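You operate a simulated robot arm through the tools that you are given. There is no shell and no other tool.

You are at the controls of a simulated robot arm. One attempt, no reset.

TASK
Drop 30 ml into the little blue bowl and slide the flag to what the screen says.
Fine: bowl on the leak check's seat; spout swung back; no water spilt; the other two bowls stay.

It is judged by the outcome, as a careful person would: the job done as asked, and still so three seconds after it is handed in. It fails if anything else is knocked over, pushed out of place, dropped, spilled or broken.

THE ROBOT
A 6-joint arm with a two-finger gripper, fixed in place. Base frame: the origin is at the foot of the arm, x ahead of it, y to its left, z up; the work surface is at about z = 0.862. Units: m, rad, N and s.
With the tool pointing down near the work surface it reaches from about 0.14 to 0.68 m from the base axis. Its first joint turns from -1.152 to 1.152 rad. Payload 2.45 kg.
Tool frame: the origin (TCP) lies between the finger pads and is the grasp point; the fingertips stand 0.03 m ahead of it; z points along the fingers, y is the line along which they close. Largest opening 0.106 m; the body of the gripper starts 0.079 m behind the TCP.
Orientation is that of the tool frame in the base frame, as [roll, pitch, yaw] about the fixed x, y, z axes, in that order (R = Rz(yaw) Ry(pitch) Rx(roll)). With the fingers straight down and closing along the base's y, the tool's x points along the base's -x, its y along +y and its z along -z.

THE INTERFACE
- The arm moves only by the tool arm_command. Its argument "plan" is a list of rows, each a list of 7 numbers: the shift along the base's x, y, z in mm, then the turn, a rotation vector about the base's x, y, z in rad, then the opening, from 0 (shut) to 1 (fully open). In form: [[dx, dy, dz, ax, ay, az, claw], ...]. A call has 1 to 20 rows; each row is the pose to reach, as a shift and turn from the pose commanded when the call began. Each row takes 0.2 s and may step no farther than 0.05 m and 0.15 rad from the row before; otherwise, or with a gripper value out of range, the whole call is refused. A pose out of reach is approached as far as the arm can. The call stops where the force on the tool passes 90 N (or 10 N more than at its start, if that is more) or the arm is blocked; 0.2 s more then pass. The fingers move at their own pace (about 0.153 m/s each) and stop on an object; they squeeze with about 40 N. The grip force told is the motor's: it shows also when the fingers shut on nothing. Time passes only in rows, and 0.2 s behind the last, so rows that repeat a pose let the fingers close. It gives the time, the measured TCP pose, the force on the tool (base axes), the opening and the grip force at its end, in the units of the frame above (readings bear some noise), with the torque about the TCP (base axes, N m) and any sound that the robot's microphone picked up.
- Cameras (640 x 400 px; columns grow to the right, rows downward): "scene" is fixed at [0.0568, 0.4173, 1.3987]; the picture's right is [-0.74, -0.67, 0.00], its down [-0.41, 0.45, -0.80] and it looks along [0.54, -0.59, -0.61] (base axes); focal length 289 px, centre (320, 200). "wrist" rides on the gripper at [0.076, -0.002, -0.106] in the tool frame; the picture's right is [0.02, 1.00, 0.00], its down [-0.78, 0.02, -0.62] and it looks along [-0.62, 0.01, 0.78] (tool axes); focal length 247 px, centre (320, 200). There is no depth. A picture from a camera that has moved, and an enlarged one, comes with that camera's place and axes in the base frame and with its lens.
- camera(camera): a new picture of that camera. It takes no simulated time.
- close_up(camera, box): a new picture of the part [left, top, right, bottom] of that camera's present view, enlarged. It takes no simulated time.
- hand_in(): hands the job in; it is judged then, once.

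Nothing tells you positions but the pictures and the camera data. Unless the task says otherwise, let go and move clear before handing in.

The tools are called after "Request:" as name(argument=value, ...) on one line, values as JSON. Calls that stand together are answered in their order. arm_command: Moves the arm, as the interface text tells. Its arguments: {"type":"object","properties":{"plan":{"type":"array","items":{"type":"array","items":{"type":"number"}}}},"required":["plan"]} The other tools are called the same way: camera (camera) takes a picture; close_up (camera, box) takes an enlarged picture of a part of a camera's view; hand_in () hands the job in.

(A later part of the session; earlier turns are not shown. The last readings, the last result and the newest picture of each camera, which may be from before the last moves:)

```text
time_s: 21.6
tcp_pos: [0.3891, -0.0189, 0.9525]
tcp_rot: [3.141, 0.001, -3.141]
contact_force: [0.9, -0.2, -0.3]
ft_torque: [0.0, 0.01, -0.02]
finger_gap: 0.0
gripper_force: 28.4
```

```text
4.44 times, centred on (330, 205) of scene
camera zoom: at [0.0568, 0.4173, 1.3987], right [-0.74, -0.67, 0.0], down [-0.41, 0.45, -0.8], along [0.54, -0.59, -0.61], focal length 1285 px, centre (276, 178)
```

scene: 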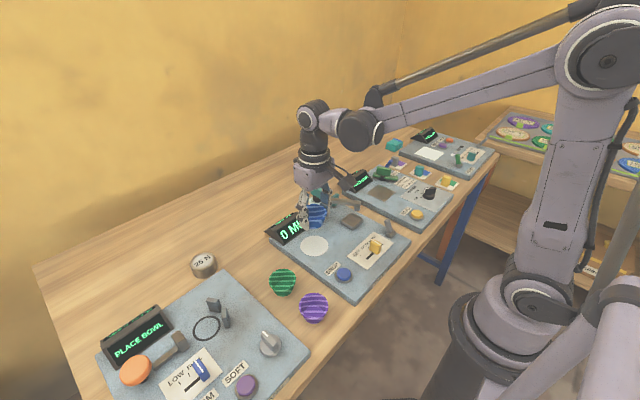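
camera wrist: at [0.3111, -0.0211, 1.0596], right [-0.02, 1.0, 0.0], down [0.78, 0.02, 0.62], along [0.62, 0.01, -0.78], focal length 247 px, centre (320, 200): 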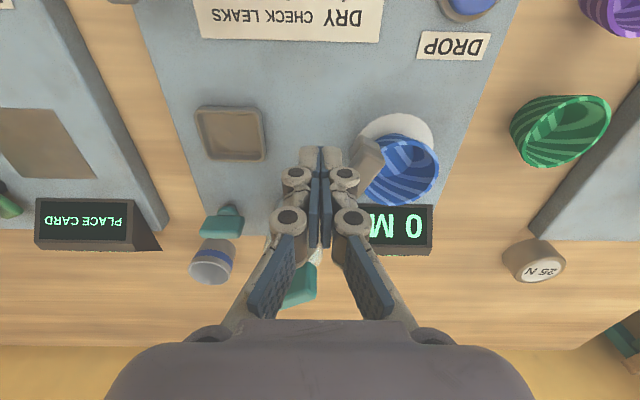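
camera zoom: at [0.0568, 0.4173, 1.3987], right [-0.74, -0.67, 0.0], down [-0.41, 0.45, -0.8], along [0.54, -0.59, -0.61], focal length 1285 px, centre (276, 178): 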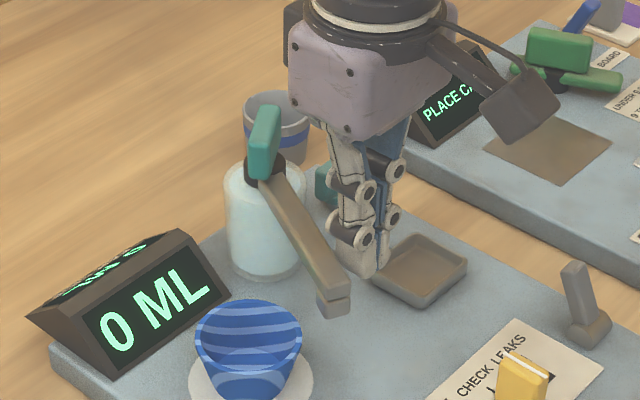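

The nozzle is approaching the bowl. I continue to about 6° short of the bowl centre and look again.

Request:
arm_command(plan=[[2.2, 7.6, 0, 0, 0, 0, 0], [4.8, 15.2, 0, 0, 0, 0, 0], [7, 19.6, 0, 0, 0, 0, 0], [9.2, 24, 0, 0, 0, 0, 0], [9.2, 24, 0, 0, 0, 0, 0]])

Request:
camera(camera="wrist")

Request:
close_up(camera="scene", box=[270, 160, 390, 250])

```text
time_s: 22.8
tcp_pos: [0.3982, 0.0046, 0.9526]
tcp_rot: [-3.141, 0.002, -3.14]
contact_force: [0.5, 0.4, 1.5]
ft_torque: [-0.01, -0.01, -0.01]
finger_gap: 0.0
gripper_force: 28.8
```

```text
taken
camera wrist: at [0.32, 0.0025, 1.059], right [-0.02, 1.0, 0.0], down [0.78, 0.02, 0.62], along [0.62, 0.01, -0.78], focal length 247 px, centre (320, 200)
```

wrist: 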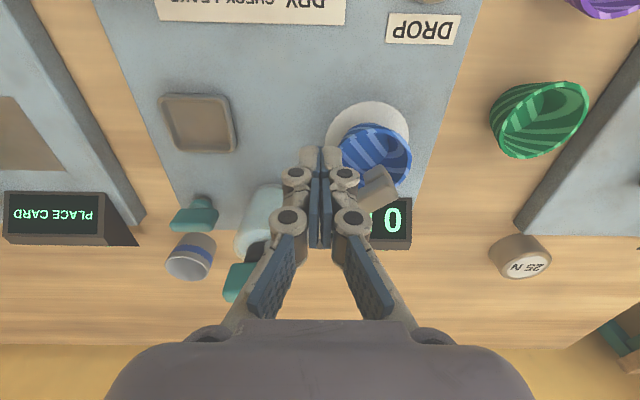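

```text
4.44 times, centred on (330, 205) of scene
camera zoom: at [0.0568, 0.4173, 1.3987], right [-0.74, -0.67, 0.0], down [-0.41, 0.45, -0.8], along [0.54, -0.59, -0.61], focal length 1285 px, centre (276, 178)
```

zoom: 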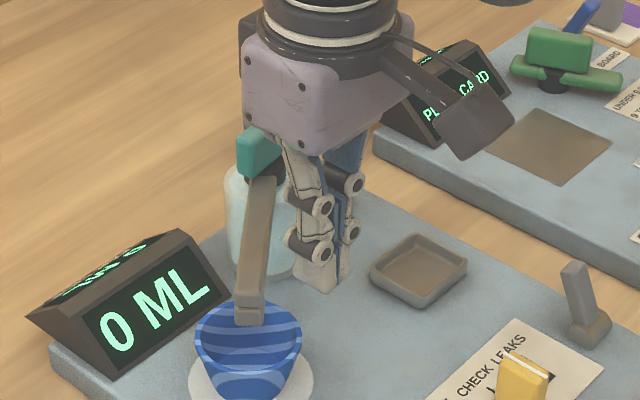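

The nozzle now looks to be over the bowl. I take enlarged views from both cameras to verify its position before doing anything else.

Request:
close_up(camera="wrist", box=[310, 100, 430, 230])

Request:
close_up(camera="scene", box=[295, 190, 345, 250])

```text
3.08 times, centred on (370, 165) of wrist
camera zoom: at [0.32, 0.0025, 1.059], right [-0.02, 1.0, 0.0], down [0.78, 0.02, 0.62], along [0.62, 0.01, -0.78], focal length 760 px, centre (166, 308)
```

zoom: 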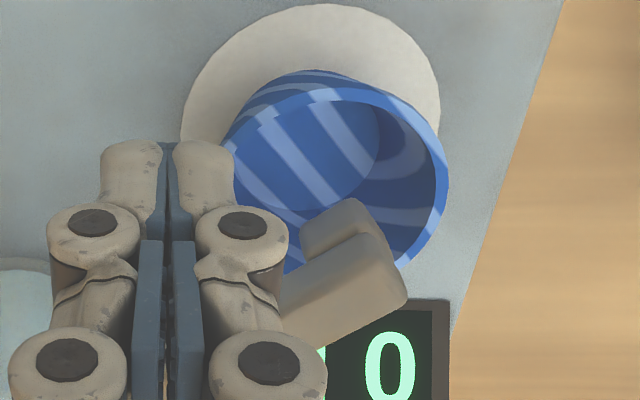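

```text
6.67 times, centred on (320, 220) of scene
camera zoom: at [0.0568, 0.4173, 1.3987], right [-0.74, -0.67, 0.0], down [-0.41, 0.45, -0.8], along [0.54, -0.59, -0.61], focal length 1927 px, centre (320, 67)
```

zoom: 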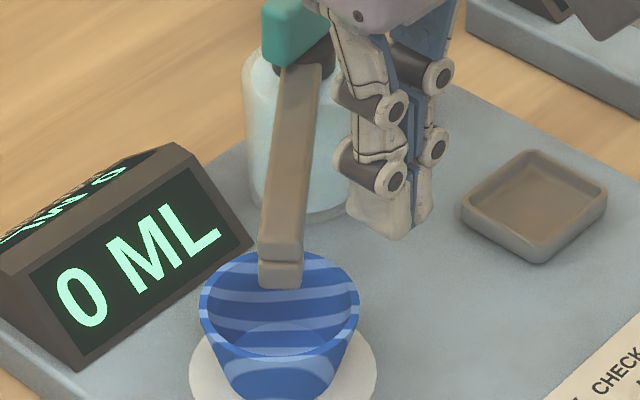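

Both cameras put the nozzle at about (0.411, 0.044), right above the bowl centre, so no further push is needed. I'll back the fingers away from the arm, rise, and move above the DROP button near (0.298, 0.067).

Request:
arm_command(plan=[[-5, -4, 0, 0, 0, 0, 0], [-12, -9, 0, 0, 0, 0, 0], [-20, -14, 20, 0, 0, 0, 0], [-35, -14, 50, 0, 0, 0, 0], [-55, 10, 70, 0, 0, 0, 0], [-80, 35, 70, 0, 0, 0, 0], [-100, 62, 60, 0, 0, 0, 0], [-100, 62, 60, 0, 0, 0, 0]])

Request:
camera(camera="wrist")

Request:
close_up(camera="scene", box=[270, 160, 410, 300])

```text
time_s: 24.6
tcp_pos: [0.2988, 0.0672, 1.0151]
tcp_rot: [3.141, 0.002, -3.141]
contact_force: [0.5, 0.3, -0.7]
ft_torque: [-0.01, 0.02, 0.02]
finger_gap: 0.0
gripper_force: 28.5
```

```text
taken
camera wrist: at [0.2213, 0.0652, 1.1221], right [-0.02, 1.0, 0.0], down [0.78, 0.02, 0.62], along [0.62, 0.01, -0.78], focal length 247 px, centre (320, 200)
```

wrist: 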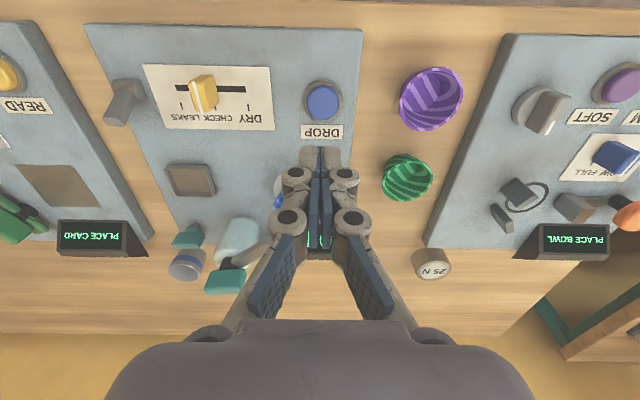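

```text
2.86 times, centred on (340, 230) of scene
camera zoom: at [0.0568, 0.4173, 1.3987], right [-0.74, -0.67, 0.0], down [-0.41, 0.45, -0.8], along [0.54, -0.59, -0.61], focal length 826 px, centre (263, 114)
```

zoom: 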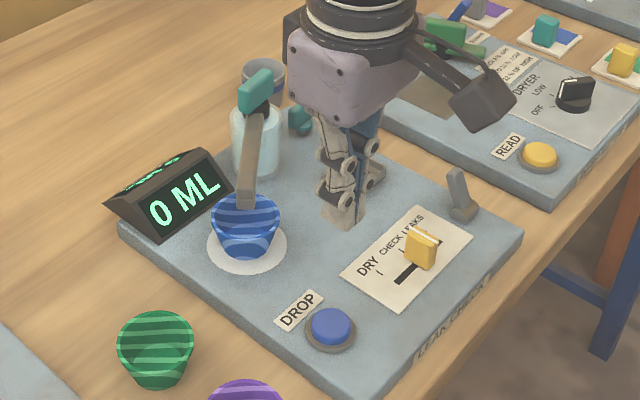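

The button is at about (0.297, 0.0685), directly below the closed fingers, and the spout stays over the bowl. I descend to just above the button.

Request:
arm_command(plan=[[0, 1, -30, 0, 0, 0, 0], [0, 1, -60, 0, 0, 0, 0], [0, 1, -85, 0, 0, 0, 0], [0, 1, -98, 0, 0, 0, 0], [0, 1, -98, 0, 0, 0, 0]])

Request:
close_up(camera="scene", box=[300, 220, 390, 300])

Request:
close_up(camera="wrist", box=[240, 60, 400, 200])

```text
time_s: 25.8
tcp_pos: [0.2978, 0.0692, 0.9146]
tcp_rot: [3.141, 0.003, 3.141]
contact_force: [0.2, 0.6, -0.4]
ft_torque: [-0.01, -0.03, -0.02]
finger_gap: 0.0002
gripper_force: 28.7
```

```text
5.00 times, centred on (345, 260) of scene
camera zoom: at [0.0568, 0.4172, 1.3987], right [-0.74, -0.67, 0.0], down [-0.41, 0.45, -0.8], along [0.54, -0.59, -0.61], focal length 1445 px, centre (195, -100)
```

zoom: 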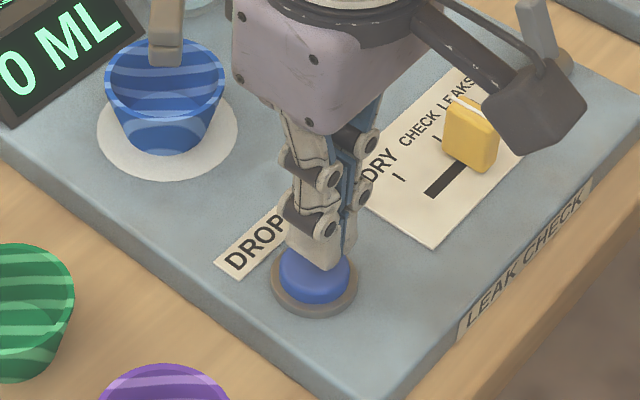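

```text
2.86 times, centred on (320, 130) of wrist
camera zoom: at [0.2206, 0.0663, 1.0219], right [-0.02, 1.0, 0.0], down [0.78, 0.02, 0.62], along [0.62, 0.01, -0.78], focal length 706 px, centre (320, 400)
```

zoom: 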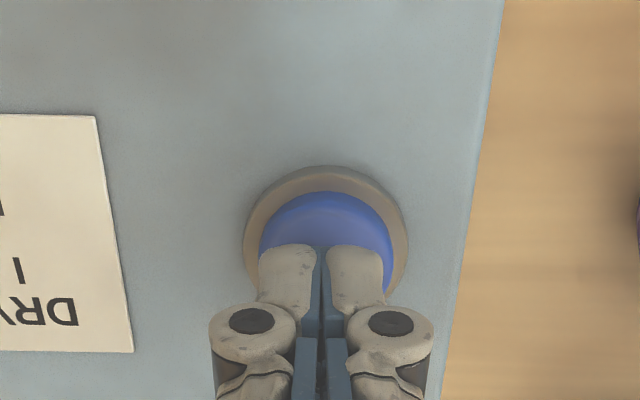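

The tips are centred just above the button. I make one short press and return, then read the display.

Request:
arm_command(plan=[[0, 0, -6, 0, 0, 0, 0], [0, 0, -10, 0, 0, 0, 0], [0, 0, 0, 0, 0, 0, 0], [0, 0, 4, 0, 0, 0, 0]])

Request:
close_up(camera="scene", box=[260, 190, 390, 290])

```text
time_s: 26.8
tcp_pos: [0.2976, 0.0671, 0.9181]
tcp_rot: [-3.141, 0.002, 3.141]
contact_force: [-0.6, 1.1, 0.7]
ft_torque: [0.02, 0.02, 0.01]
finger_gap: 0.0001
gripper_force: 28.9
```

```text
4.00 times, centred on (325, 240) of scene
camera zoom: at [0.0568, 0.4172, 1.3987], right [-0.74, -0.67, 0.0], down [-0.41, 0.45, -0.8], along [0.54, -0.59, -0.61], focal length 1156 px, centre (300, 40)
```

zoom: 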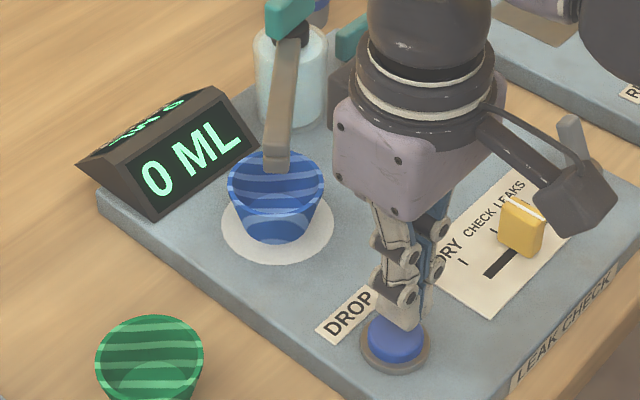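

Still 0 ML, so the press was too shallow. I go down gradually to find where the button makes contact.

Request:
arm_command(plan=[[0, 0, -8, 0, 0, 0, 0], [0, 0, -14, 0, 0, 0, 0]])

Request:
close_up(camera="scene", box=[260, 190, 390, 290])

```text
time_s: 27.4
tcp_pos: [0.2969, 0.0671, 0.9059]
tcp_rot: [3.141, 0.002, 3.141]
contact_force: [0.1, 0.1, 0.2]
ft_torque: [0.04, 0.04, 0.0]
finger_gap: 0.0002
gripper_force: 28.6
```

```text
4.00 times, centred on (325, 240) of scene
camera zoom: at [0.0568, 0.4173, 1.3987], right [-0.74, -0.67, 0.0], down [-0.41, 0.45, -0.8], along [0.54, -0.59, -0.61], focal length 1156 px, centre (300, 40)
```

zoom: 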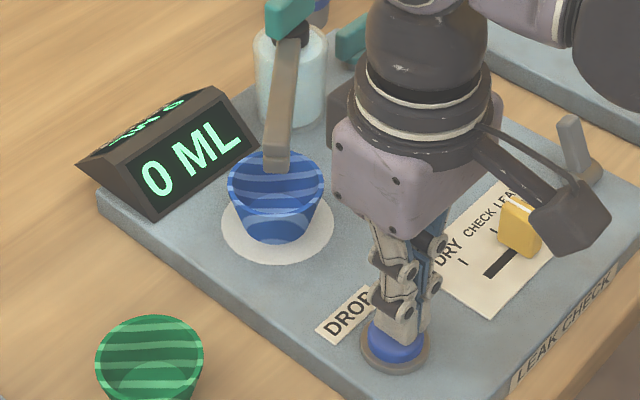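

No contact force yet, and the display still reads 0 ML. I lower 3 mm more and check again.

Request:
arm_command(plan=[[0, 0, -3, 0, 0, 0, 0]])

Request:
close_up(camera="scene", box=[260, 190, 390, 290])

```text
time_s: 27.8
tcp_pos: [0.2993, 0.0676, 0.9025]
tcp_rot: [3.141, 0.003, -3.14]
contact_force: [0.2, -0.2, 0.0]
ft_torque: [0.0, 0.02, 0.02]
finger_gap: 0.0063
gripper_force: 28.9
```

```text
4.00 times, centred on (325, 240) of scene
camera zoom: at [0.0568, 0.4173, 1.3987], right [-0.74, -0.67, 0.0], down [-0.41, 0.45, -0.8], along [0.54, -0.59, -0.61], focal length 1156 px, centre (300, 40)
```

zoom: 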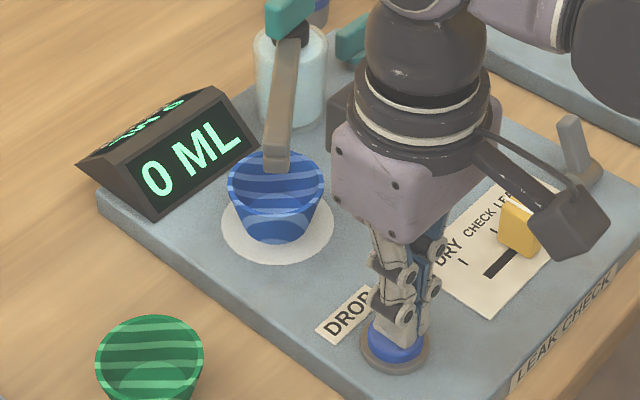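

The gap reading ticked up slightly, so I check the tip contact from the wrist camera before pushing on.

Request:
close_up(camera="wrist", box=[240, 60, 400, 200])

Request:
close_up(camera="scene", box=[330, 245, 380, 290])

```text
2.86 times, centred on (320, 130) of wrist
camera zoom: at [0.2207, 0.0648, 1.0096], right [-0.02, 1.0, 0.0], down [0.78, 0.02, 0.62], along [0.62, 0.01, -0.78], focal length 706 px, centre (320, 400)
```

zoom: 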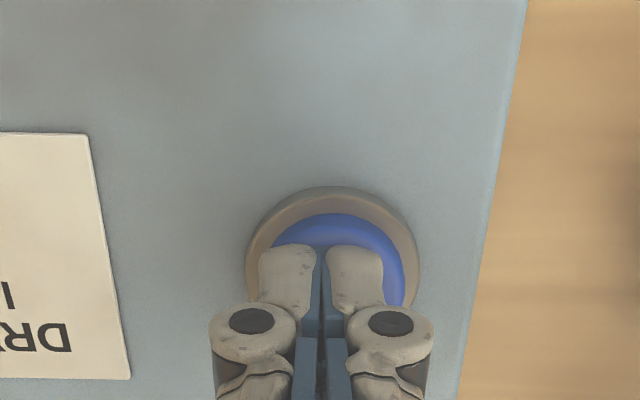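

```text
8.89 times, centred on (355, 268) of scene
camera zoom: at [0.0568, 0.4173, 1.3987], right [-0.74, -0.67, 0.0], down [-0.41, 0.45, -0.8], along [0.54, -0.59, -0.61], focal length 2569 px, centre (9, -400)
```

zoom: 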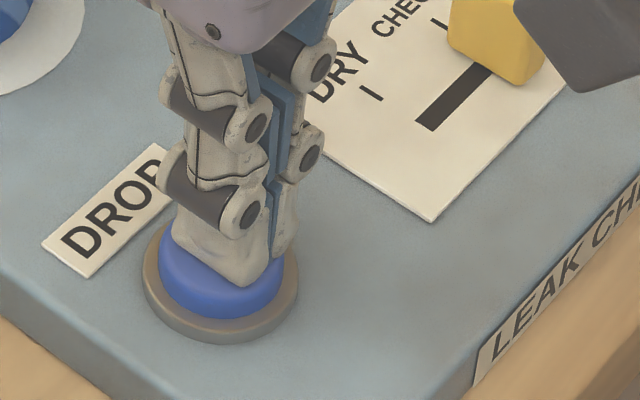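

The tips look to be just touching the button cap. I continue in 2 mm steps.

Request:
arm_command(plan=[[0, 1.5, -2, 0, 0, 0, 0]])

Request:
close_up(camera="scene", box=[260, 190, 390, 290])

```text
time_s: 28.2
tcp_pos: [0.299, 0.0682, 0.8996]
tcp_rot: [3.142, 0.0, 3.14]
contact_force: [0.0, -0.7, 0.5]
ft_torque: [-0.03, -0.02, 0.0]
finger_gap: 0.006
gripper_force: 28.9
heard: click
```

```text
4.00 times, centred on (325, 240) of scene
camera zoom: at [0.0568, 0.4172, 1.3987], right [-0.74, -0.67, 0.0], down [-0.41, 0.45, -0.8], along [0.54, -0.59, -0.61], focal length 1156 px, centre (300, 40)
```

zoom: 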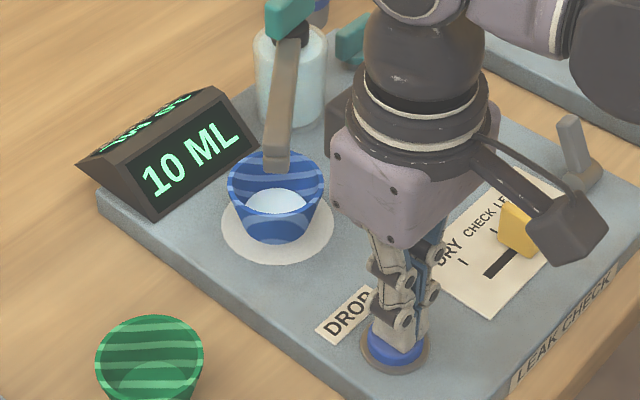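

A click sounded, the display shows 10 ML and water is in the bowl. I release the button and confirm the display holds.

Request:
arm_command(plan=[[0, 0, 6, 0, 0, 0, 0], [0, 0, 9, 0, 0, 0, 0], [0, 0, 9, 0, 0, 0, 0]])

Request:
close_up(camera="scene", box=[260, 190, 390, 290])

```text
time_s: 29.0
tcp_pos: [0.2964, 0.069, 0.9097]
tcp_rot: [-3.141, 0.002, -3.141]
contact_force: [-0.4, -0.7, -0.1]
ft_torque: [-0.03, 0.0, -0.02]
finger_gap: 0.0
gripper_force: 28.5
```

```text
4.00 times, centred on (325, 240) of scene
camera zoom: at [0.0568, 0.4173, 1.3987], right [-0.74, -0.67, 0.0], down [-0.41, 0.45, -0.8], along [0.54, -0.59, -0.61], focal length 1156 px, centre (300, 40)
```

zoom: 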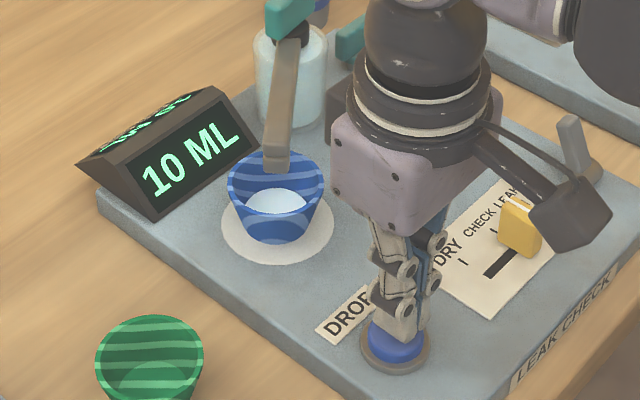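

One press gives 10 ml and the display holds at 10 ML after release. I press a second time, creeping to the same depth.

Request:
arm_command(plan=[[0, 0, -5, 0, 0, 0, 0], [0, 0, -8, 0, 0, 0, 0], [0, 0, -9.5, 0, 0, 0, 0]])

Request:
close_up(camera="scene", box=[260, 190, 390, 290])

```text
time_s: 29.8
tcp_pos: [0.298, 0.069, 0.8985]
tcp_rot: [-3.141, 0.001, 3.14]
contact_force: [1.2, -0.2, 2.3]
ft_torque: [-0.02, -0.02, -0.01]
finger_gap: 0.0062
gripper_force: 28.4
heard: click
```

```text
4.00 times, centred on (325, 240) of scene
camera zoom: at [0.0568, 0.4172, 1.3987], right [-0.74, -0.67, 0.0], down [-0.41, 0.45, -0.8], along [0.54, -0.59, -0.61], focal length 1156 px, centre (300, 40)
```

zoom: 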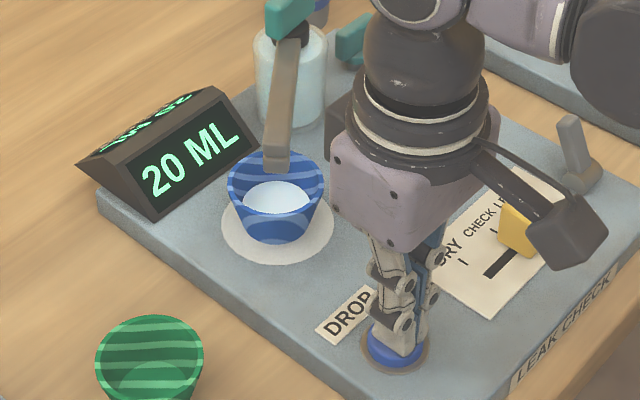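

20 ML now. I release fully before the third press.

Request:
arm_command(plan=[[0, 0, 6, 0, 0, 0, 0], [0, 0, 9.5, 0, 0, 0, 0], [0, 0, 9.5, 0, 0, 0, 0]])

Request:
close_up(camera="scene", box=[260, 190, 390, 290])

```text
time_s: 30.6
tcp_pos: [0.2967, 0.0698, 0.9096]
tcp_rot: [-3.141, 0.001, 3.141]
contact_force: [0.4, 0.7, -0.3]
ft_torque: [0.05, 0.02, -0.01]
finger_gap: 0.0001
gripper_force: 28.9
```

```text
4.00 times, centred on (325, 240) of scene
camera zoom: at [0.0568, 0.4173, 1.3987], right [-0.74, -0.67, 0.0], down [-0.41, 0.45, -0.8], along [0.54, -0.59, -0.61], focal length 1156 px, centre (300, 40)
```

zoom: 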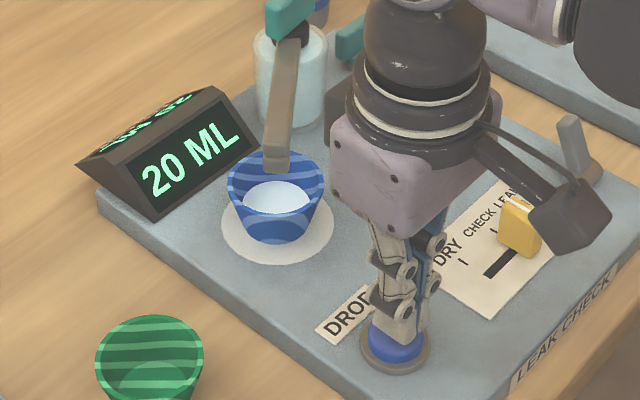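

The display holds at 20 ML with the button released. Now the third and last press, with the same motion.

Request:
arm_command(plan=[[0, 0, -5, 0, 0, 0, 0], [0, 0, -8, 0, 0, 0, 0], [0, 0, -9.5, 0, 0, 0, 0]])

Request:
close_up(camera="scene", box=[260, 190, 390, 290])

```text
time_s: 31.4
tcp_pos: [0.2976, 0.0684, 0.8991]
tcp_rot: [-3.141, 0.002, 3.141]
contact_force: [-0.6, -0.2, 1.4]
ft_torque: [0.06, -0.03, 0.0]
finger_gap: 0.0057
gripper_force: 28.6
heard: click
```

```text
4.00 times, centred on (325, 240) of scene
camera zoom: at [0.0568, 0.4173, 1.3987], right [-0.74, -0.67, 0.0], down [-0.41, 0.45, -0.8], along [0.54, -0.59, -0.61], focal length 1156 px, centre (300, 40)
```

zoom: 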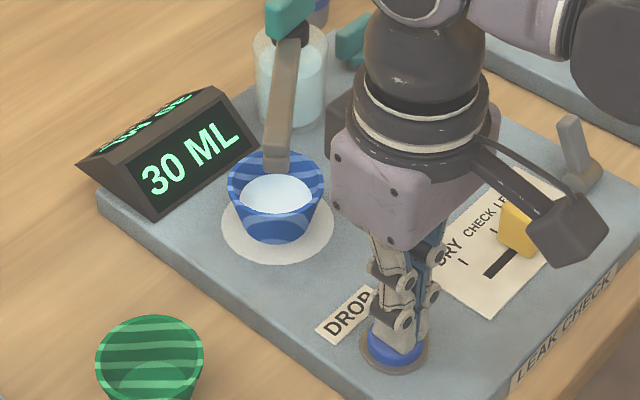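

The display reads 30 ML with the water in the bowl. I lift off the button, rise high, and move to the display side of the spout arm so I can swing it back.

Request:
arm_command(plan=[[0, 0, 25, 0, 0, 0, 0], [0, 0, 60, 0, 0, 0, 0], [0, 0, 100, 0, 0, 0, 0], [30, -2, 125, 0, 0, 0, 0], [75, -5, 131, 0, 0, 0, 0], [120, -8, 131, 0, 0, 0, 0], [160, -11, 131, 0, 0, 0, 0], [160, -11, 131, 0, 0, 0, 0]])

Request:
camera(camera="wrist")

Request:
close_up(camera="scene", box=[260, 150, 410, 270])

```text
time_s: 33.2
tcp_pos: [0.4563, 0.0574, 1.0323]
tcp_rot: [3.141, 0.002, 3.142]
contact_force: [0.3, 0.5, -0.6]
ft_torque: [0.02, -0.03, -0.01]
finger_gap: 0.0003
gripper_force: 28.7
```

```text
taken
camera wrist: at [0.3791, 0.0553, 1.1395], right [-0.02, 1.0, 0.0], down [0.78, 0.02, 0.62], along [0.62, 0.01, -0.78], focal length 247 px, centre (320, 200)
```

wrist: 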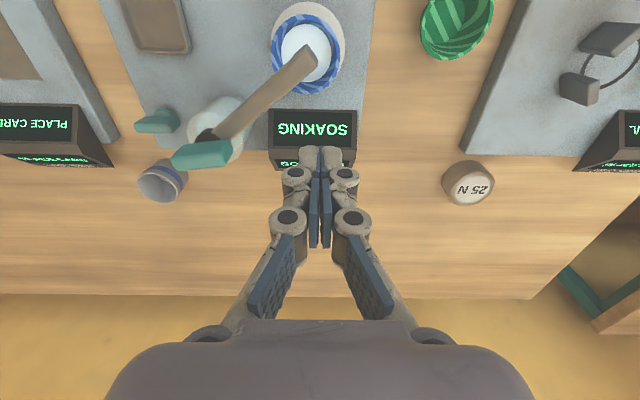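

```text
3.33 times, centred on (335, 210) of scene
camera zoom: at [0.0568, 0.4172, 1.3987], right [-0.74, -0.67, 0.0], down [-0.41, 0.45, -0.8], along [0.54, -0.59, -0.61], focal length 964 px, centre (270, 167)
```

zoom: 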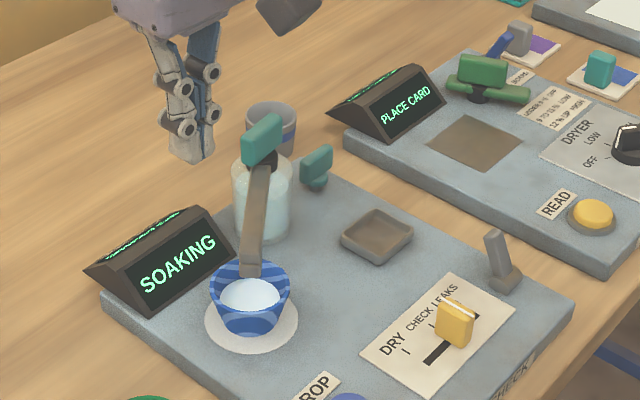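

The screen now says SOAKING, and the spout is still over the bowl. While it soaks, I lower the closed fingers beside the arm on the display side, keeping the tips above the bowl rim and display.

Request:
arm_command(plan=[[0, 0, -30, 0, 0, 0, 0], [0, 0, -60, 0, 0, 0, 0], [0, 0, -77, 0, 0, 0, 0], [0, 0, -77, 0, 0, 0, 0]])

Request:
camera(camera="wrist")

Request:
close_up(camera="scene", box=[260, 160, 380, 250])

```text
time_s: 34.2
tcp_pos: [0.4571, 0.058, 0.9544]
tcp_rot: [3.141, 0.001, -3.141]
contact_force: [1.1, 0.1, 0.6]
ft_torque: [0.01, 0.0, -0.02]
finger_gap: 0.0001
gripper_force: 28.3
```

```text
taken
camera wrist: at [0.3805, 0.0558, 1.0608], right [-0.02, 1.0, 0.0], down [0.78, 0.02, 0.62], along [0.62, 0.01, -0.78], focal length 247 px, centre (320, 200)
```

wrist: 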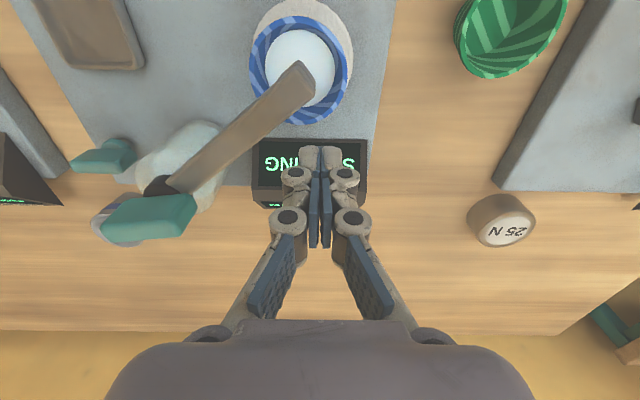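

```text
4.44 times, centred on (320, 205) of scene
camera zoom: at [0.0568, 0.4173, 1.3987], right [-0.74, -0.67, 0.0], down [-0.41, 0.45, -0.8], along [0.54, -0.59, -0.61], focal length 1285 px, centre (320, 178)
```

zoom: 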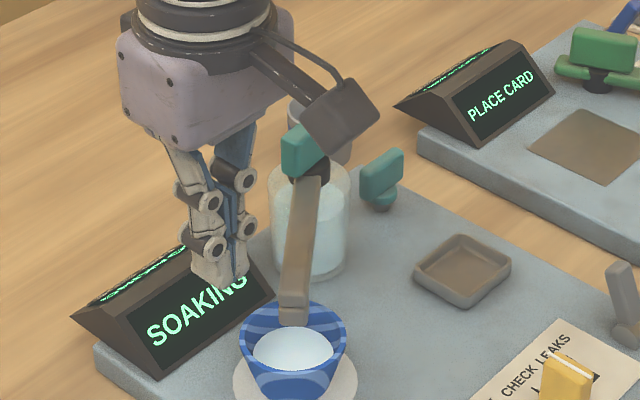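

The tips are next to the arm on the display side, above everything but the arm itself. I start pushing it back slowly toward the drain.

Request:
arm_command(plan=[[-7, -6, 0, 0, 0, 0, 0], [-13.6, -12, 0, 0, 0, 0, 0], [-18, -14, 0, 0, 0, 0, 0], [-22.1, -15.7, 0, 0, 0, 0, 0], [-26.2, -18, 0, 0, 0, 0, 0], [-30.3, -20.3, 0, 0, 0, 0, 0], [-36.9, -24.9, 0, 0, 0, 0, 0], [-43.1, -30.3, 0, 0, 0, 0, 0], [-43.1, -30.3, 0, 0, 0, 0, 0]])

Request:
camera(camera="wrist")

Request:
close_up(camera="scene", box=[260, 160, 380, 250])

```text
time_s: 36.2
tcp_pos: [0.4159, 0.0285, 0.9528]
tcp_rot: [-3.14, 0.002, -3.141]
contact_force: [0.0, 0.7, 0.9]
ft_torque: [0.0, 0.01, -0.01]
finger_gap: 0.0001
gripper_force: 28.6
```

```text
taken
camera wrist: at [0.3385, 0.0251, 1.0592], right [-0.02, 1.0, 0.0], down [0.78, 0.02, 0.62], along [0.62, 0.01, -0.78], focal length 247 px, centre (320, 200)
```

wrist: 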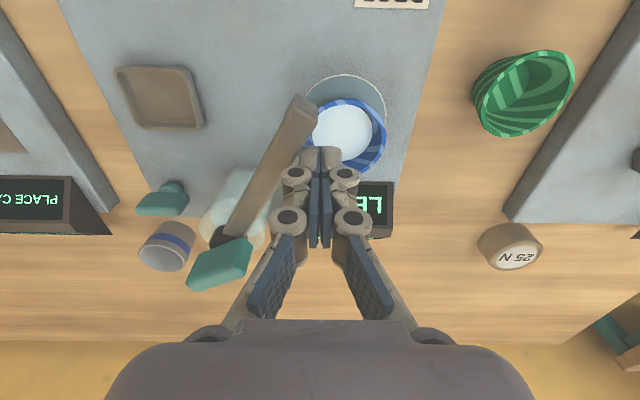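

```text
4.44 times, centred on (320, 205) of scene
camera zoom: at [0.0568, 0.4173, 1.3987], right [-0.74, -0.67, 0.0], down [-0.41, 0.45, -0.8], along [0.54, -0.59, -0.61], focal length 1285 px, centre (320, 178)
```

zoom: 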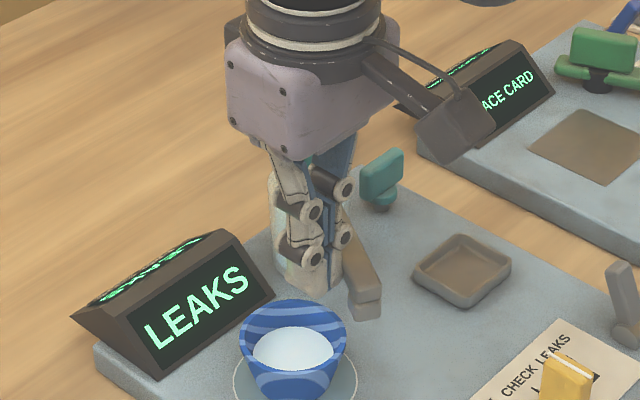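

The screen now reads LEAKS, and the seat under the bowl has darkened where it got wet. I keep swinging the spout back toward the drain.

Request:
arm_command(plan=[[-6, -6, 0, 0, 0, 0, 0], [-11, -12.5, 0, 0, 0, 0, 0], [-15.8, -20, 0, 0, 0, 0, 0], [-19.7, -27.4, 0, 0, 0, 0, 0], [-23, -36, 0, 0, 0, 0, 0], [-25.4, -44, 0, 0, 0, 0, 0], [-27.2, -51, 0, 0, 0, 0, 0], [-28.5, -58, 0, 0, 0, 0, 0], [-29, -65, 0, 0, 0, 0, 0], [-29, -65, 0, 0, 0, 0, 0]])

Request:
camera(camera="wrist")

Request:
close_up(camera="scene", box=[280, 160, 400, 250])

```text
time_s: 38.4
tcp_pos: [0.3858, -0.0375, 0.9532]
tcp_rot: [-3.141, 0.002, 3.141]
contact_force: [0.8, 0.5, 0.0]
ft_torque: [0.0, 0.0, -0.02]
finger_gap: 0.0
gripper_force: 28.4
```

```text
taken
camera wrist: at [0.308, -0.0395, 1.0595], right [-0.02, 1.0, 0.0], down [0.78, 0.02, 0.62], along [0.62, 0.01, -0.78], focal length 247 px, centre (320, 200)
```

wrist: 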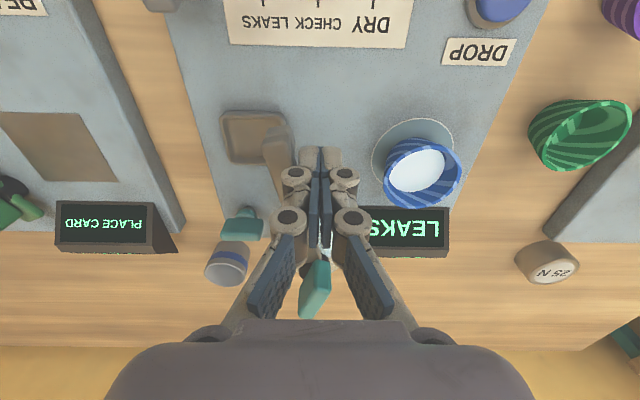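

```text
4.44 times, centred on (340, 205) of scene
camera zoom: at [0.0568, 0.4172, 1.3987], right [-0.74, -0.67, 0.0], down [-0.41, 0.45, -0.8], along [0.54, -0.59, -0.61], focal length 1285 px, centre (231, 178)
```

zoom: 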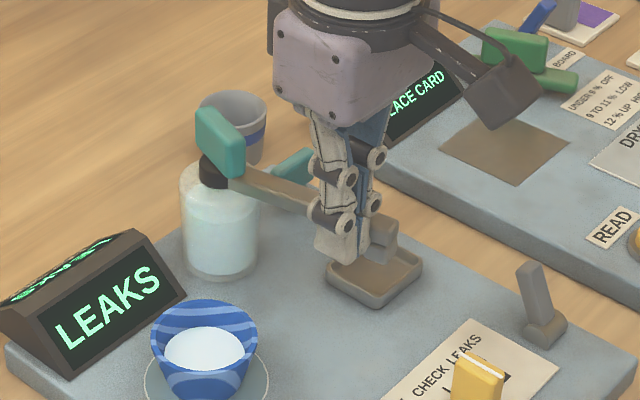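

The spout is nearly back over the tray. I push the last bit in small steps and compare with its original position.

Request:
arm_command(plan=[[0, -4, 0, 0, 0, 0, 0], [0, -8, 0, 0, 0, 0, 0], [0.5, -12, 0, 0, 0, 0, 0], [0.5, -12, 0, 0, 0, 0, 0]])

Request:
close_up(camera="scene", box=[240, 170, 420, 310])

Request:
camera(camera="wrist")

```text
time_s: 39.4
tcp_pos: [0.3859, -0.0496, 0.9542]
tcp_rot: [-3.14, 0.001, 3.14]
contact_force: [0.1, 0.3, 0.6]
ft_torque: [-0.01, 0.0, -0.02]
finger_gap: 0.0
gripper_force: 28.7
```

```text
2.86 times, centred on (330, 240) of scene
camera zoom: at [0.0568, 0.4172, 1.3987], right [-0.74, -0.67, 0.0], down [-0.41, 0.45, -0.8], along [0.54, -0.59, -0.61], focal length 826 px, centre (291, 86)
```

zoom: 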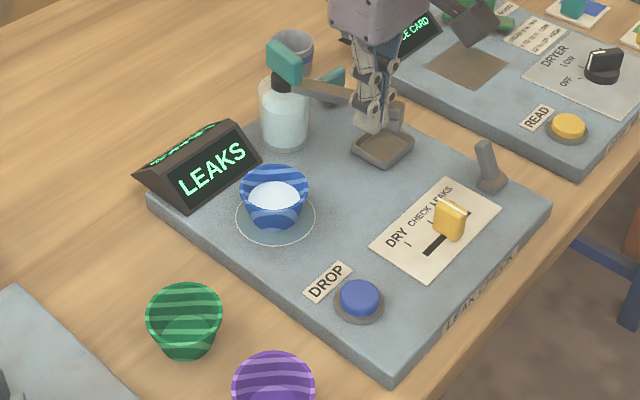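

```text
taken
camera wrist: at [0.3084, -0.0517, 1.0598], right [-0.02, 1.0, 0.0], down [0.78, 0.02, 0.62], along [0.62, 0.01, -0.78], focal length 247 px, centre (320, 200)
```

wrist: 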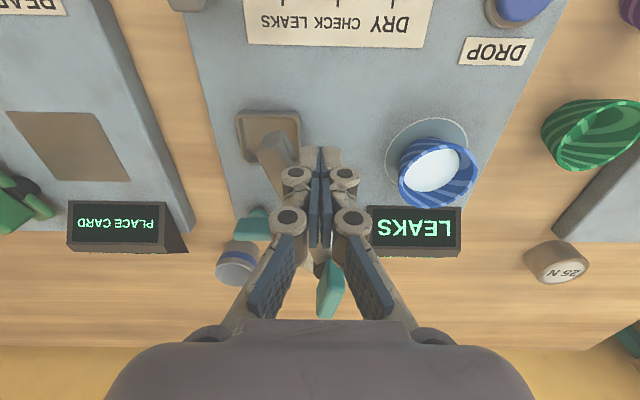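

It's about 4° short of the original position. I push 8 mm more and compare again.

Request:
arm_command(plan=[[0.5, -3, 0, 0, 0, 0, 0], [1, -6, 0, 0, 0, 0, 0], [1.2, -8, 0, 0, 0, 0, 0], [1.2, -8, 0, 0, 0, 0, 0]])

Request:
close_up(camera="scene", box=[300, 175, 370, 220])

Request:
close_up(camera="wrist", box=[200, 80, 400, 240])

```text
time_s: 40.4
tcp_pos: [0.3879, -0.0569, 0.9521]
tcp_rot: [3.14, 0.002, 3.141]
contact_force: [-0.3, 0.8, -0.2]
ft_torque: [0.02, 0.03, 0.0]
finger_gap: 0.0
gripper_force: 28.5
```

```text
8.89 times, centred on (335, 198) of scene
camera zoom: at [0.0568, 0.4172, 1.3987], right [-0.74, -0.67, 0.0], down [-0.41, 0.45, -0.8], along [0.54, -0.59, -0.61], focal length 2569 px, centre (187, 222)
```

zoom: 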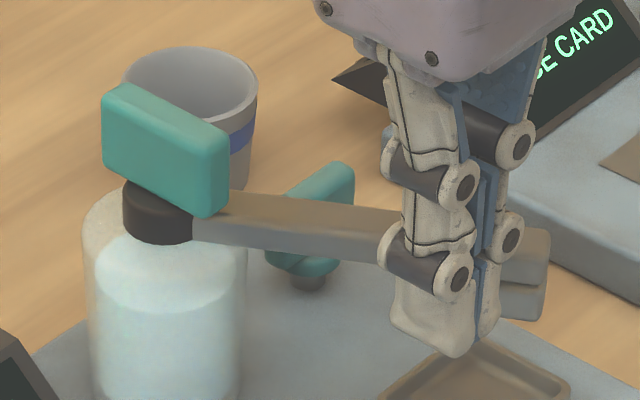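

```text
2.50 times, centred on (300, 160) of wrist
camera zoom: at [0.3107, -0.0599, 1.0597], right [-0.02, 1.0, 0.0], down [0.78, 0.02, 0.62], along [0.62, 0.01, -0.78], focal length 617 px, centre (370, 300)
```

zoom: 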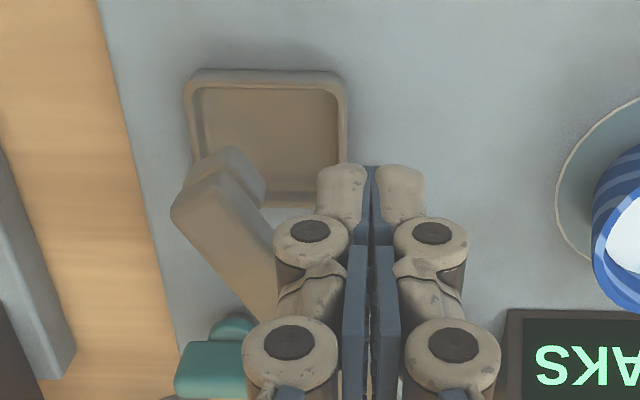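

The spout, handle and nozzle now match their original position over the tray exactly. I back the finger off the arm, rise, and move to the flag slider. The flag is at about (0.287, -0.041), and the LEAKS tick is 32 mm further toward -y.

Request:
arm_command(plan=[[0, 6, 0, 0, 0, 0, 0], [-2, 14, 0, 0, 0, 0, 0], [-10, 20, 25, 0, 0, 0, 0], [-40, 30, 45, 0, 0, 0, 0], [-70, 42, 55, 0, 0, 0, 0], [-98, 52, 55, 0, 0, 0, 0], [-98, 52, 55, 0, 0, 0, 0]])

Request:
camera(camera="wrist")

Request:
close_up(camera="wrist", box=[180, 40, 400, 200])

Request:
close_up(camera="scene", box=[240, 170, 420, 310])

```text
time_s: 42.0
tcp_pos: [0.2883, -0.0069, 1.007]
tcp_rot: [-3.141, 0.002, -3.141]
contact_force: [0.5, -0.2, -0.7]
ft_torque: [-0.01, 0.01, 0.02]
finger_gap: 0.0
gripper_force: 28.6
```

```text
taken
camera wrist: at [0.2103, -0.0083, 1.1143], right [-0.02, 1.0, 0.0], down [0.78, 0.02, 0.62], along [0.62, 0.01, -0.78], focal length 247 px, centre (320, 200)
```

wrist: 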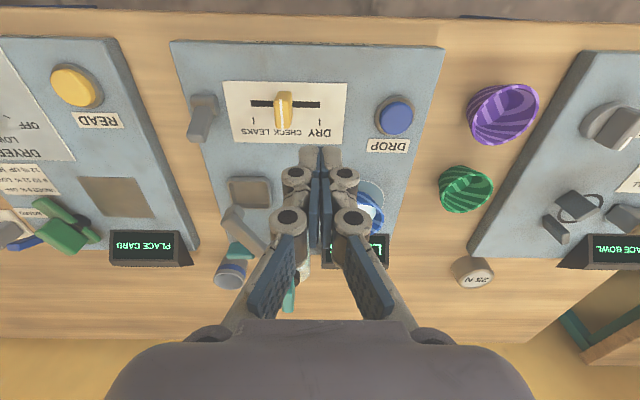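

```text
2.50 times, centred on (290, 120) of wrist
camera zoom: at [0.2103, -0.0083, 1.1143], right [-0.02, 1.0, 0.0], down [0.78, 0.02, 0.62], along [0.62, 0.01, -0.78], focal length 617 px, centre (395, 400)
```

zoom: 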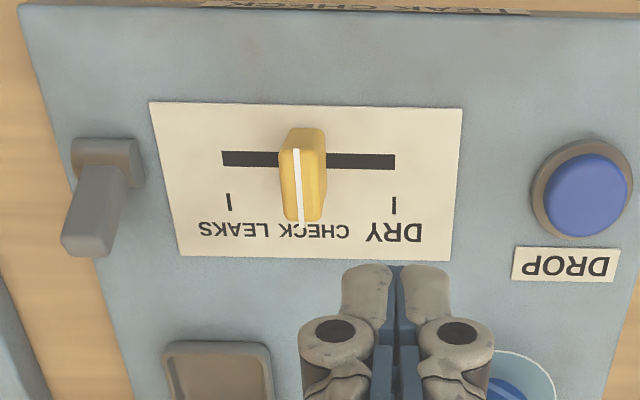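

```text
2.86 times, centred on (330, 240) of scene
camera zoom: at [0.0568, 0.4173, 1.3987], right [-0.74, -0.67, 0.0], down [-0.41, 0.45, -0.8], along [0.54, -0.59, -0.61], focal length 826 px, centre (291, 86)
```

zoom: 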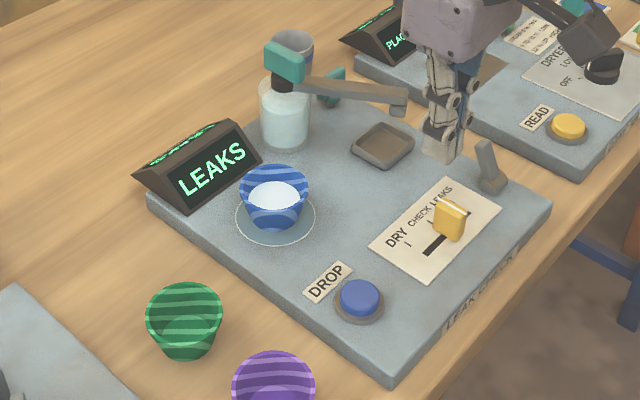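

The display still says LEAKS, and the spout and bowl look right. The flag is at y≈-0.041 and the LEAKS tick at y≈-0.0755. I lower the closed fingers on the DRY side of the flag.

Request:
arm_command(plan=[[0, 1, -35, 0, 0, 0, 0], [0, 1, -70, 0, 0, 0, 0], [0, 1, -90, 0, 0, 0, 0], [0, 1, -99, 0, 0, 0, 0], [0, 1, -99, 0, 0, 0, 0]])

Request:
close_up(camera="wrist", box=[180, 40, 400, 200])

Request:
close_up(camera="scene", box=[340, 215, 420, 275])

```text
time_s: 43.2
tcp_pos: [0.2877, -0.0052, 0.9087]
tcp_rot: [3.141, 0.003, 3.141]
contact_force: [0.0, -0.4, 0.3]
ft_torque: [0.01, -0.03, 0.0]
finger_gap: 0.0
gripper_force: 28.5
```

```text
2.50 times, centred on (290, 120) of wrist
camera zoom: at [0.2103, -0.0073, 1.0153], right [-0.02, 1.0, 0.0], down [0.78, 0.02, 0.62], along [0.62, 0.01, -0.78], focal length 617 px, centre (395, 400)
```

zoom: 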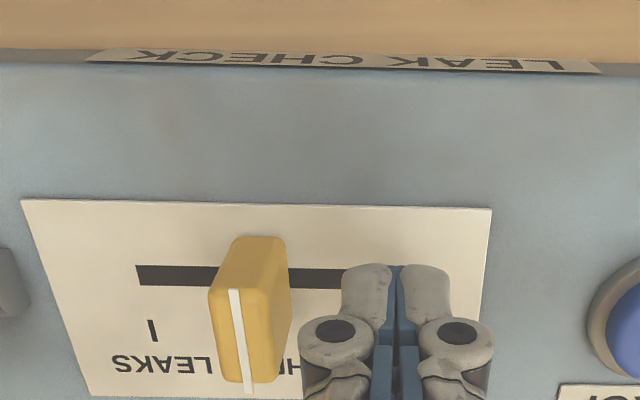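

```text
6.67 times, centred on (380, 245) of scene
camera zoom: at [0.0568, 0.4173, 1.3987], right [-0.74, -0.67, 0.0], down [-0.41, 0.45, -0.8], along [0.54, -0.59, -0.61], focal length 1927 px, centre (-80, -100)
```

zoom: 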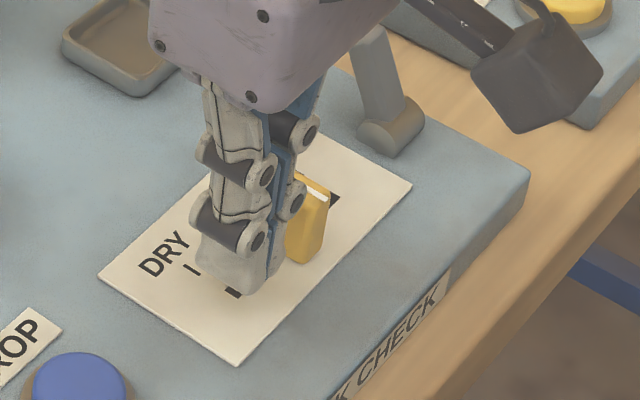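

The fingers are beside the flag at its height. I push slowly toward LEAKS, partway first, then check.

Request:
arm_command(plan=[[0, -6, 0, 0, 0, 0, 0], [0, -11, 0, 0, 0, 0, 0], [0, -16, 0, 0, 0, 0, 0], [0, -21, 0, 0, 0, 0, 0], [0, -26, 0, 0, 0, 0, 0], [0, -31, 0, 0, 0, 0, 0], [0, -36, 0, 0, 0, 0, 0], [0, -36, 0, 0, 0, 0, 0]])

Request:
close_up(camera="wrist", box=[180, 40, 400, 200])

Request:
close_up(camera="scene", box=[340, 215, 420, 275])

```text
time_s: 45.0
tcp_pos: [0.2887, -0.0412, 0.9084]
tcp_rot: [-3.139, 0.001, -3.141]
contact_force: [-0.1, -0.3, 0.1]
ft_torque: [0.02, 0.03, -0.01]
finger_gap: 0.0
gripper_force: 28.7
```

```text
2.50 times, centred on (290, 120) of wrist
camera zoom: at [0.2111, -0.0431, 1.0145], right [-0.02, 1.0, 0.0], down [0.78, 0.02, 0.62], along [0.62, 0.01, -0.78], focal length 617 px, centre (395, 400)
```

zoom: 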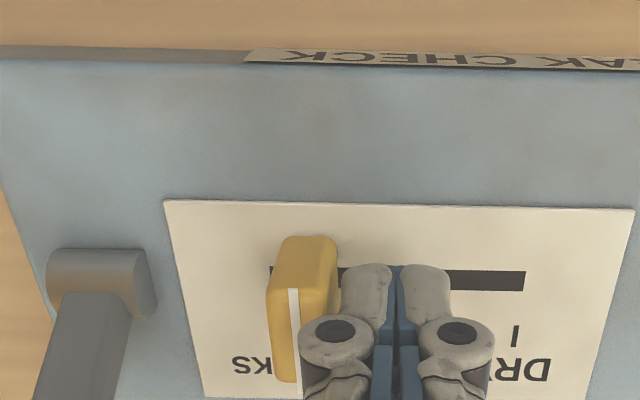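

```text
6.67 times, centred on (380, 245) of scene
camera zoom: at [0.0568, 0.4172, 1.3987], right [-0.74, -0.67, 0.0], down [-0.41, 0.45, -0.8], along [0.54, -0.59, -0.61], focal length 1927 px, centre (-80, -100)
```

zoom: 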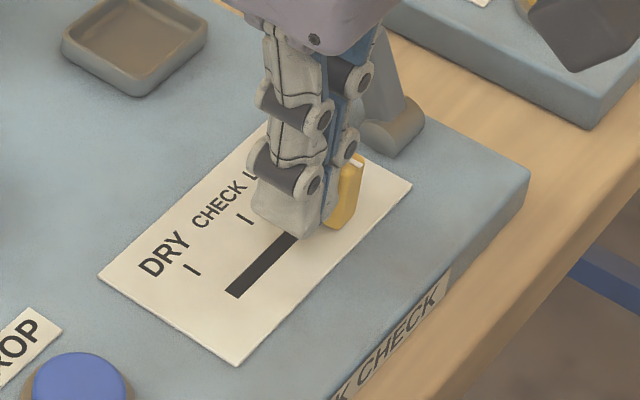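

The flag moved with the finger and is about 11 mm short of the LEAKS tick. I push on in small steps, watching the force.

Request:
arm_command(plan=[[0, -3, 0, 0, 0, 0, 0], [0, -6, 0, 0, 0, 0, 0], [0, -9, 0, 0, 0, 0, 0], [0, -9, 0, 0, 0, 0, 0]])

Request:
close_up(camera="wrist", box=[180, 40, 400, 200])

Request:
close_up(camera="scene", box=[340, 215, 420, 275])

```text
time_s: 46.0
tcp_pos: [0.2889, -0.0495, 0.9076]
tcp_rot: [3.14, 0.003, -3.14]
contact_force: [0.1, 0.7, 0.5]
ft_torque: [-0.02, -0.01, 0.0]
finger_gap: 0.0001
gripper_force: 28.4
```

```text
2.50 times, centred on (290, 120) of wrist
camera zoom: at [0.2119, -0.0518, 1.015], right [-0.02, 1.0, 0.0], down [0.78, 0.02, 0.62], along [0.62, 0.01, -0.78], focal length 617 px, centre (395, 400)
```

zoom: 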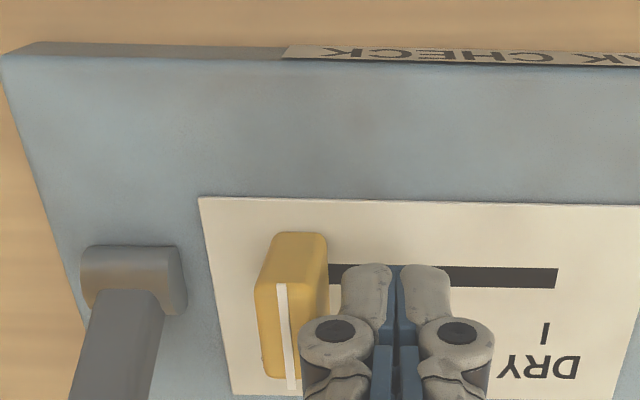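

```text
6.67 times, centred on (380, 245) of scene
camera zoom: at [0.0568, 0.4172, 1.3987], right [-0.74, -0.67, 0.0], down [-0.41, 0.45, -0.8], along [0.54, -0.59, -0.61], focal length 1927 px, centre (-80, -100)
```

zoom: 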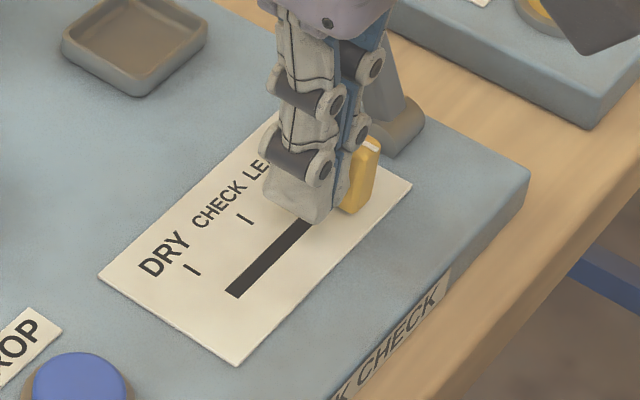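

The flag seems to have moved slightly ahead of the finger and now sits near the LEAKS tick. I back off and lift to view it clearly.

Request:
arm_command(plan=[[0, 8, 0, 0, 0, 0, 0], [0, 16, 10, 0, 0, 0, 0], [0, 24, 45, 0, 0, 0, 0], [0, 30, 90, 0, 0, 0, 0], [0, 30, 100, 0, 0, 0, 0]])

Request:
close_up(camera="wrist", box=[180, 40, 400, 200])

Request:
close_up(camera="scene", box=[240, 170, 420, 310])

```text
time_s: 47.2
tcp_pos: [0.2905, -0.0197, 1.0069]
tcp_rot: [3.14, 0.001, -3.141]
contact_force: [-0.2, -0.8, -0.4]
ft_torque: [0.01, -0.04, 0.0]
finger_gap: 0.0
gripper_force: 28.7
```

```text
2.50 times, centred on (290, 120) of wrist
camera zoom: at [0.2121, -0.0221, 1.1145], right [-0.02, 1.0, 0.0], down [0.78, 0.02, 0.62], along [0.62, 0.01, -0.78], focal length 617 px, centre (395, 400)
```

zoom: 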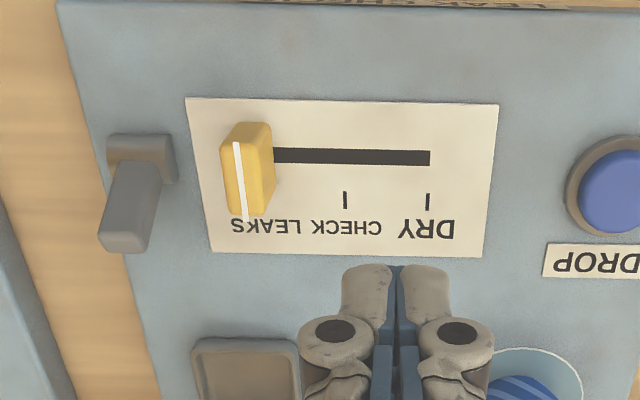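

```text
2.86 times, centred on (330, 240) of scene
camera zoom: at [0.0568, 0.4173, 1.3987], right [-0.74, -0.67, 0.0], down [-0.41, 0.45, -0.8], along [0.54, -0.59, -0.61], focal length 826 px, centre (291, 86)
```

zoom: 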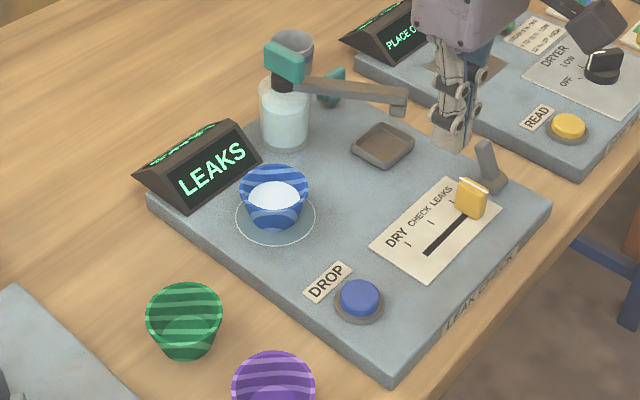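

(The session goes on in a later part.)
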